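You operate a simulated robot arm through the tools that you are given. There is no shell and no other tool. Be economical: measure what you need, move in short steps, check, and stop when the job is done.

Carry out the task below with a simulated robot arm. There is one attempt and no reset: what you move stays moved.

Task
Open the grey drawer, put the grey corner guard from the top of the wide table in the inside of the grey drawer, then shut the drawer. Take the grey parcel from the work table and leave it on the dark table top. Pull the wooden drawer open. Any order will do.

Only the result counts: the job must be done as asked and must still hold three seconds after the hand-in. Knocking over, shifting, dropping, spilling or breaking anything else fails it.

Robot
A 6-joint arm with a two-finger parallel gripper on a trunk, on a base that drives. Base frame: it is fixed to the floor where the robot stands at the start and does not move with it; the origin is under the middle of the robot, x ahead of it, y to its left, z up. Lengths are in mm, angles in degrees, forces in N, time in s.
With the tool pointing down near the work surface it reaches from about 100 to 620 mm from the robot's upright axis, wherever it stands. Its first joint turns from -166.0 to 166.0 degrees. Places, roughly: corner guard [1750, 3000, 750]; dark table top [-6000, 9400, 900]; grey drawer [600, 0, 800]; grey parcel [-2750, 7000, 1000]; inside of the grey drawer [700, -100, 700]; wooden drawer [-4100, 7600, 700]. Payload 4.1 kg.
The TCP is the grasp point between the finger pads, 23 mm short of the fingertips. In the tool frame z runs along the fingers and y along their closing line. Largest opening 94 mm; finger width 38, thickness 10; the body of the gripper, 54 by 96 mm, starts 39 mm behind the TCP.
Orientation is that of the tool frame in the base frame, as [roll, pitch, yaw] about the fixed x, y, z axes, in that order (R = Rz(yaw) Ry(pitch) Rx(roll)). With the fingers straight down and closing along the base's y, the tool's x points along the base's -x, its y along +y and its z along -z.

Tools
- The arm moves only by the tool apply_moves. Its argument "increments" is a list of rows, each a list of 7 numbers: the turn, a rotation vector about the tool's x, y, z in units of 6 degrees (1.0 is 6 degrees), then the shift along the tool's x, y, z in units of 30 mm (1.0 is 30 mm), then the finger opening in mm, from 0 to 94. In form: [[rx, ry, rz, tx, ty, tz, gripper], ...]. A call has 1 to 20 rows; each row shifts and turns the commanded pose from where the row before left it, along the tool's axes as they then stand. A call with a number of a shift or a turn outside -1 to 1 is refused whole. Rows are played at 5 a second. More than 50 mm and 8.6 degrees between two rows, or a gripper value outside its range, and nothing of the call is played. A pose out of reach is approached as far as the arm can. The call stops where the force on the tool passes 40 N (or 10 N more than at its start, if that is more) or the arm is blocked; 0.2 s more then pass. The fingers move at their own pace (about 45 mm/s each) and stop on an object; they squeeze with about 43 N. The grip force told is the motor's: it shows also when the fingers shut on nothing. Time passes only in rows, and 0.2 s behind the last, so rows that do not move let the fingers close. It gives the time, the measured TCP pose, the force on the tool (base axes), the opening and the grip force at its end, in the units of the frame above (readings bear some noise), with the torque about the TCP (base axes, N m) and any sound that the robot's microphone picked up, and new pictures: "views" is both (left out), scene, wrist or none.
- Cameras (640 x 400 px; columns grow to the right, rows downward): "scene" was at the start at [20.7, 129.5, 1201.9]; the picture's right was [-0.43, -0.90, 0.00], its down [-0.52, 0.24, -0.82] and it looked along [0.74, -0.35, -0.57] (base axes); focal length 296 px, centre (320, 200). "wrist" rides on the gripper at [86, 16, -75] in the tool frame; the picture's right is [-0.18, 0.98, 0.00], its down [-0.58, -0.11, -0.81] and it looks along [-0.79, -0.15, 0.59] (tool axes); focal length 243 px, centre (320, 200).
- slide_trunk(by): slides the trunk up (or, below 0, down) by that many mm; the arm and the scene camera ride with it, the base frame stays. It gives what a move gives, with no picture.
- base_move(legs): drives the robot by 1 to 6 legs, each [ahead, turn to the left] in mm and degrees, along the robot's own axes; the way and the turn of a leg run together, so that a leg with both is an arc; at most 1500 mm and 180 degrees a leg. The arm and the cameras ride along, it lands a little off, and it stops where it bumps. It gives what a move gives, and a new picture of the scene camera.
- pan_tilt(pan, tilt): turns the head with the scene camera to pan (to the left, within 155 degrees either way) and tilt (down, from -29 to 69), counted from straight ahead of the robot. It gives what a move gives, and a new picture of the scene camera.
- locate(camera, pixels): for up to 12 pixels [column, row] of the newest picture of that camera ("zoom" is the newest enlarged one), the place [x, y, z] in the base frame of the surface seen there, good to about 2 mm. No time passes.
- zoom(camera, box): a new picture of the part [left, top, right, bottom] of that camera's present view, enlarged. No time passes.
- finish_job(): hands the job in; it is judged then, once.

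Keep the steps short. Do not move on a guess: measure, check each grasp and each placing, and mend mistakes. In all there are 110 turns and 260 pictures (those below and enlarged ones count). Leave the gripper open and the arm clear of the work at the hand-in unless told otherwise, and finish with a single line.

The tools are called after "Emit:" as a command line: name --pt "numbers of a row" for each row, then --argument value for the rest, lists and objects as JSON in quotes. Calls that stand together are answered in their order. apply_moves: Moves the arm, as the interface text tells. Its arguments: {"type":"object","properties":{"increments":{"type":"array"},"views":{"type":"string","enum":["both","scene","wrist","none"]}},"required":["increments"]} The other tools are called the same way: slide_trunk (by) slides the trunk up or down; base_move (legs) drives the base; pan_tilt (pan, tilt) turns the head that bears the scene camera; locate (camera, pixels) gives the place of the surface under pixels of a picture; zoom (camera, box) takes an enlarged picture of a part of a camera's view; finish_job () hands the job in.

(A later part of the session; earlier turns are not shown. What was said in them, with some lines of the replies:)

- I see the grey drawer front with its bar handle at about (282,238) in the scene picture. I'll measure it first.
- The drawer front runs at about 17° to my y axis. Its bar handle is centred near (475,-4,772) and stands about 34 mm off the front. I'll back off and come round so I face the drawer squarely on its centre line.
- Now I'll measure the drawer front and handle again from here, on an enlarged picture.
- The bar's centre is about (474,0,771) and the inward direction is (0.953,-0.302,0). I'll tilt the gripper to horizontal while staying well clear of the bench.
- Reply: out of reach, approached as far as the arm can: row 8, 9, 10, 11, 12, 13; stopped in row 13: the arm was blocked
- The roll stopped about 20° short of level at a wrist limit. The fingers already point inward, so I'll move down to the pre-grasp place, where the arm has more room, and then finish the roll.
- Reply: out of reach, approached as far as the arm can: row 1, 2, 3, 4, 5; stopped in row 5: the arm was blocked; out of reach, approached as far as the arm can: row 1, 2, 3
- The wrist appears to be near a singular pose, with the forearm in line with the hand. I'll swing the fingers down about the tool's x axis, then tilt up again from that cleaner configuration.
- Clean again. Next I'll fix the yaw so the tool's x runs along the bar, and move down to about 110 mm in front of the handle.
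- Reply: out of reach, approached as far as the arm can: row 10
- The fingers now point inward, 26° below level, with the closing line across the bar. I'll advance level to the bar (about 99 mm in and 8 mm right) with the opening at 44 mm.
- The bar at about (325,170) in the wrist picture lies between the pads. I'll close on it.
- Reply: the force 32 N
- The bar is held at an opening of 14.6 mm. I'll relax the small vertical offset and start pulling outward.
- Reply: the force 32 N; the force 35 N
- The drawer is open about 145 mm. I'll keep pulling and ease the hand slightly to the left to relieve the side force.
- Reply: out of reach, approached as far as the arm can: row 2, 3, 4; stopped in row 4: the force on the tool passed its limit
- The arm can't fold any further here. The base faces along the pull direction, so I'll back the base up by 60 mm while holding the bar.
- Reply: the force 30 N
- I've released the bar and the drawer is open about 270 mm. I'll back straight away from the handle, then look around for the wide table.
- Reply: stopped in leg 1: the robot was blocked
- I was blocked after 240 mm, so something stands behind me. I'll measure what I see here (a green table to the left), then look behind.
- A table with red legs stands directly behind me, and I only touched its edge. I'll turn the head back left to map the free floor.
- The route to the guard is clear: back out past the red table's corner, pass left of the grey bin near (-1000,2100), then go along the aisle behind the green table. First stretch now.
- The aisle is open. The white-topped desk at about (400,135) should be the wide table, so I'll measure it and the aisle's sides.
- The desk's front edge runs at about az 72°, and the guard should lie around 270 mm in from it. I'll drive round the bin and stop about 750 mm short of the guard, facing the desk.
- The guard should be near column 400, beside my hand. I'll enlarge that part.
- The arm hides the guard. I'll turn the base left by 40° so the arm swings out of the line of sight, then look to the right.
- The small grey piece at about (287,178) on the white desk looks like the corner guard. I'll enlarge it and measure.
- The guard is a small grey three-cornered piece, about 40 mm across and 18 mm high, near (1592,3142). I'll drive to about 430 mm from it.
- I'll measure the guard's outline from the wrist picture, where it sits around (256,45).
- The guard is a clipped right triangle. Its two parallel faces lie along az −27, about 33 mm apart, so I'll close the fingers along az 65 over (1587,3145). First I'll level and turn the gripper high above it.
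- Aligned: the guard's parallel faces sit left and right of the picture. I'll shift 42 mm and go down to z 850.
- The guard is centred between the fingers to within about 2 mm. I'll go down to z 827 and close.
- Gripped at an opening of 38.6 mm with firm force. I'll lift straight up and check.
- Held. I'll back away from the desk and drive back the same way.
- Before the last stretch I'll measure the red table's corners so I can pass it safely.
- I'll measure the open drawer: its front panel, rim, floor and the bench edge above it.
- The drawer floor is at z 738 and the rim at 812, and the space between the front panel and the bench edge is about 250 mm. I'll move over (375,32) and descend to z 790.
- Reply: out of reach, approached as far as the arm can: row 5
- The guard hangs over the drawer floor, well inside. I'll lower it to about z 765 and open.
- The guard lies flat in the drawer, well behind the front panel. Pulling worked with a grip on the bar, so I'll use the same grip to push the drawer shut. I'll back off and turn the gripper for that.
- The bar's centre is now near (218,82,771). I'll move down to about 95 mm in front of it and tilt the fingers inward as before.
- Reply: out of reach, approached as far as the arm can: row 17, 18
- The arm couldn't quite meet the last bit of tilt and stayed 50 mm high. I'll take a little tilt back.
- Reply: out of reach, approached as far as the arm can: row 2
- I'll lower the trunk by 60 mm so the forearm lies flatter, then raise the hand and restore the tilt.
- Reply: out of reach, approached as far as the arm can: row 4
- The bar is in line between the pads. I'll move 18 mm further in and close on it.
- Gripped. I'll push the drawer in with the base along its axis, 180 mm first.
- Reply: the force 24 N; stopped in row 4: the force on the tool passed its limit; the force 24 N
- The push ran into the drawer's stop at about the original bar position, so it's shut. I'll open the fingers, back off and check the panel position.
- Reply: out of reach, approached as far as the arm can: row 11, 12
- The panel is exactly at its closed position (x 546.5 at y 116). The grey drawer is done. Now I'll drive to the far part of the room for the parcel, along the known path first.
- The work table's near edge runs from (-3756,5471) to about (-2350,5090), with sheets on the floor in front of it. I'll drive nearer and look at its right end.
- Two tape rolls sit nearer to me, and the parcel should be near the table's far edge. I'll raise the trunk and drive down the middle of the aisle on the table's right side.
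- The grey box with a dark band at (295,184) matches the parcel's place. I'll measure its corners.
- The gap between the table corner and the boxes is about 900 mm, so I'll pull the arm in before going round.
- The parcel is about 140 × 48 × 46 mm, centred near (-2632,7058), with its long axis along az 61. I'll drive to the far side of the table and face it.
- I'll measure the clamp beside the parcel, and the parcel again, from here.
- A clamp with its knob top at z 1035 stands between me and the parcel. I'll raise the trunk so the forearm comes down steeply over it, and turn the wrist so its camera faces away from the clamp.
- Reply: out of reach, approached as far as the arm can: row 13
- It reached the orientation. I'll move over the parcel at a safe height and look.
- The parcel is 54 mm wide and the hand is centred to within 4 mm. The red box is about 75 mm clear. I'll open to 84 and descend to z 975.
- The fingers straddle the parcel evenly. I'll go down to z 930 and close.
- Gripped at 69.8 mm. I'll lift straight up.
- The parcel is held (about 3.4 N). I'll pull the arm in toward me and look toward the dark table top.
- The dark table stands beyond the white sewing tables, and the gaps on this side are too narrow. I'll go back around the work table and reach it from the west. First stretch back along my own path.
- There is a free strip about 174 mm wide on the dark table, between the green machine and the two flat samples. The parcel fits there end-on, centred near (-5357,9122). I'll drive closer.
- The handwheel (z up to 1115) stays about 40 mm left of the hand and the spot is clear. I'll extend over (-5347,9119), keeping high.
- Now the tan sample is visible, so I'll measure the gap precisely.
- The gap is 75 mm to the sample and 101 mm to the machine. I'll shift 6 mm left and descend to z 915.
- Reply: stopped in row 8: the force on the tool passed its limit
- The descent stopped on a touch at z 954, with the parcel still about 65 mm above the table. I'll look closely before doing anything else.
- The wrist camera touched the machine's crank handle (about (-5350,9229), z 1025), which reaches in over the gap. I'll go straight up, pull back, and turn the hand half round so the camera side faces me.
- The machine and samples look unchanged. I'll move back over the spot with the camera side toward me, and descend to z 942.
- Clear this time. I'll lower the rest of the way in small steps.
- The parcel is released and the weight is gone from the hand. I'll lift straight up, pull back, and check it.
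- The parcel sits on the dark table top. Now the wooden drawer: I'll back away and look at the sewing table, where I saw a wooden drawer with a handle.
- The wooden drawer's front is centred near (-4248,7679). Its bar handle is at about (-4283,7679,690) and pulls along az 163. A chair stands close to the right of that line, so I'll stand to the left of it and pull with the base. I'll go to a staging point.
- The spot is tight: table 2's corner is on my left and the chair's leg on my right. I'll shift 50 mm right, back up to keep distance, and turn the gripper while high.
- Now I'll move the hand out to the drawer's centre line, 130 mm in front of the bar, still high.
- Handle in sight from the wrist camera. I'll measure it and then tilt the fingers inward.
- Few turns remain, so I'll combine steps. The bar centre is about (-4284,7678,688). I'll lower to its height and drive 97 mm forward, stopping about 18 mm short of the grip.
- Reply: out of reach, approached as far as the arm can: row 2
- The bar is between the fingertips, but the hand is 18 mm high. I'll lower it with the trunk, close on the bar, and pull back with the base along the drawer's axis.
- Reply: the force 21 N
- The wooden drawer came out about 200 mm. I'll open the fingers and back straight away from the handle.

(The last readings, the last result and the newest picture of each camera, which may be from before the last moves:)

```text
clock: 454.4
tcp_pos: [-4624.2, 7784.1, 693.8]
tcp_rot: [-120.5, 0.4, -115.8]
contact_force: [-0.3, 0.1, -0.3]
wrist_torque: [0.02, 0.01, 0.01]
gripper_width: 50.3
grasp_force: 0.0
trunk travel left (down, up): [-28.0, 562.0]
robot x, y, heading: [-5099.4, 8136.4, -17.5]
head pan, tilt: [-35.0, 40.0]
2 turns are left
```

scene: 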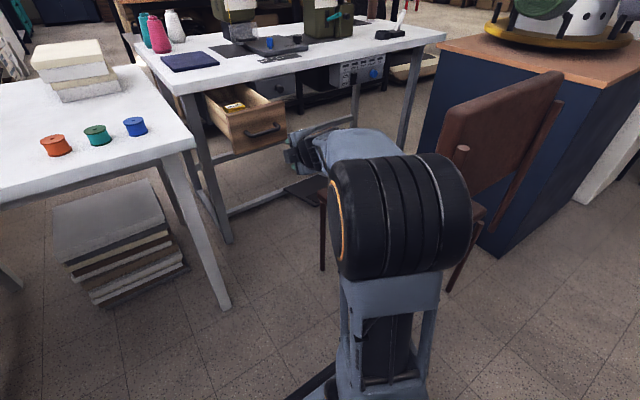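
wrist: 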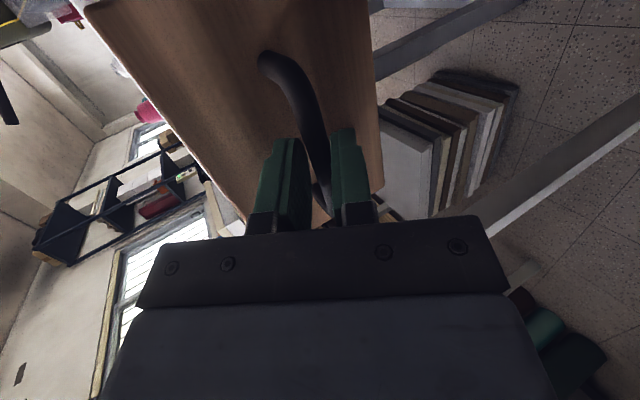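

The wooden drawer stands open, the gripper is open and clear of it, and the other two parts are done. I'm handing the job in.

Emit:
finish_job

```text
The job is handed in.
```

The corner guard is shut in the grey drawer, the grey parcel is on the dark table top, and the wooden drawer is open about 200 mm; on the way the base bumped the red-legged table and the wrist camera brushed the green machine's crank handle, and nothing looked moved.
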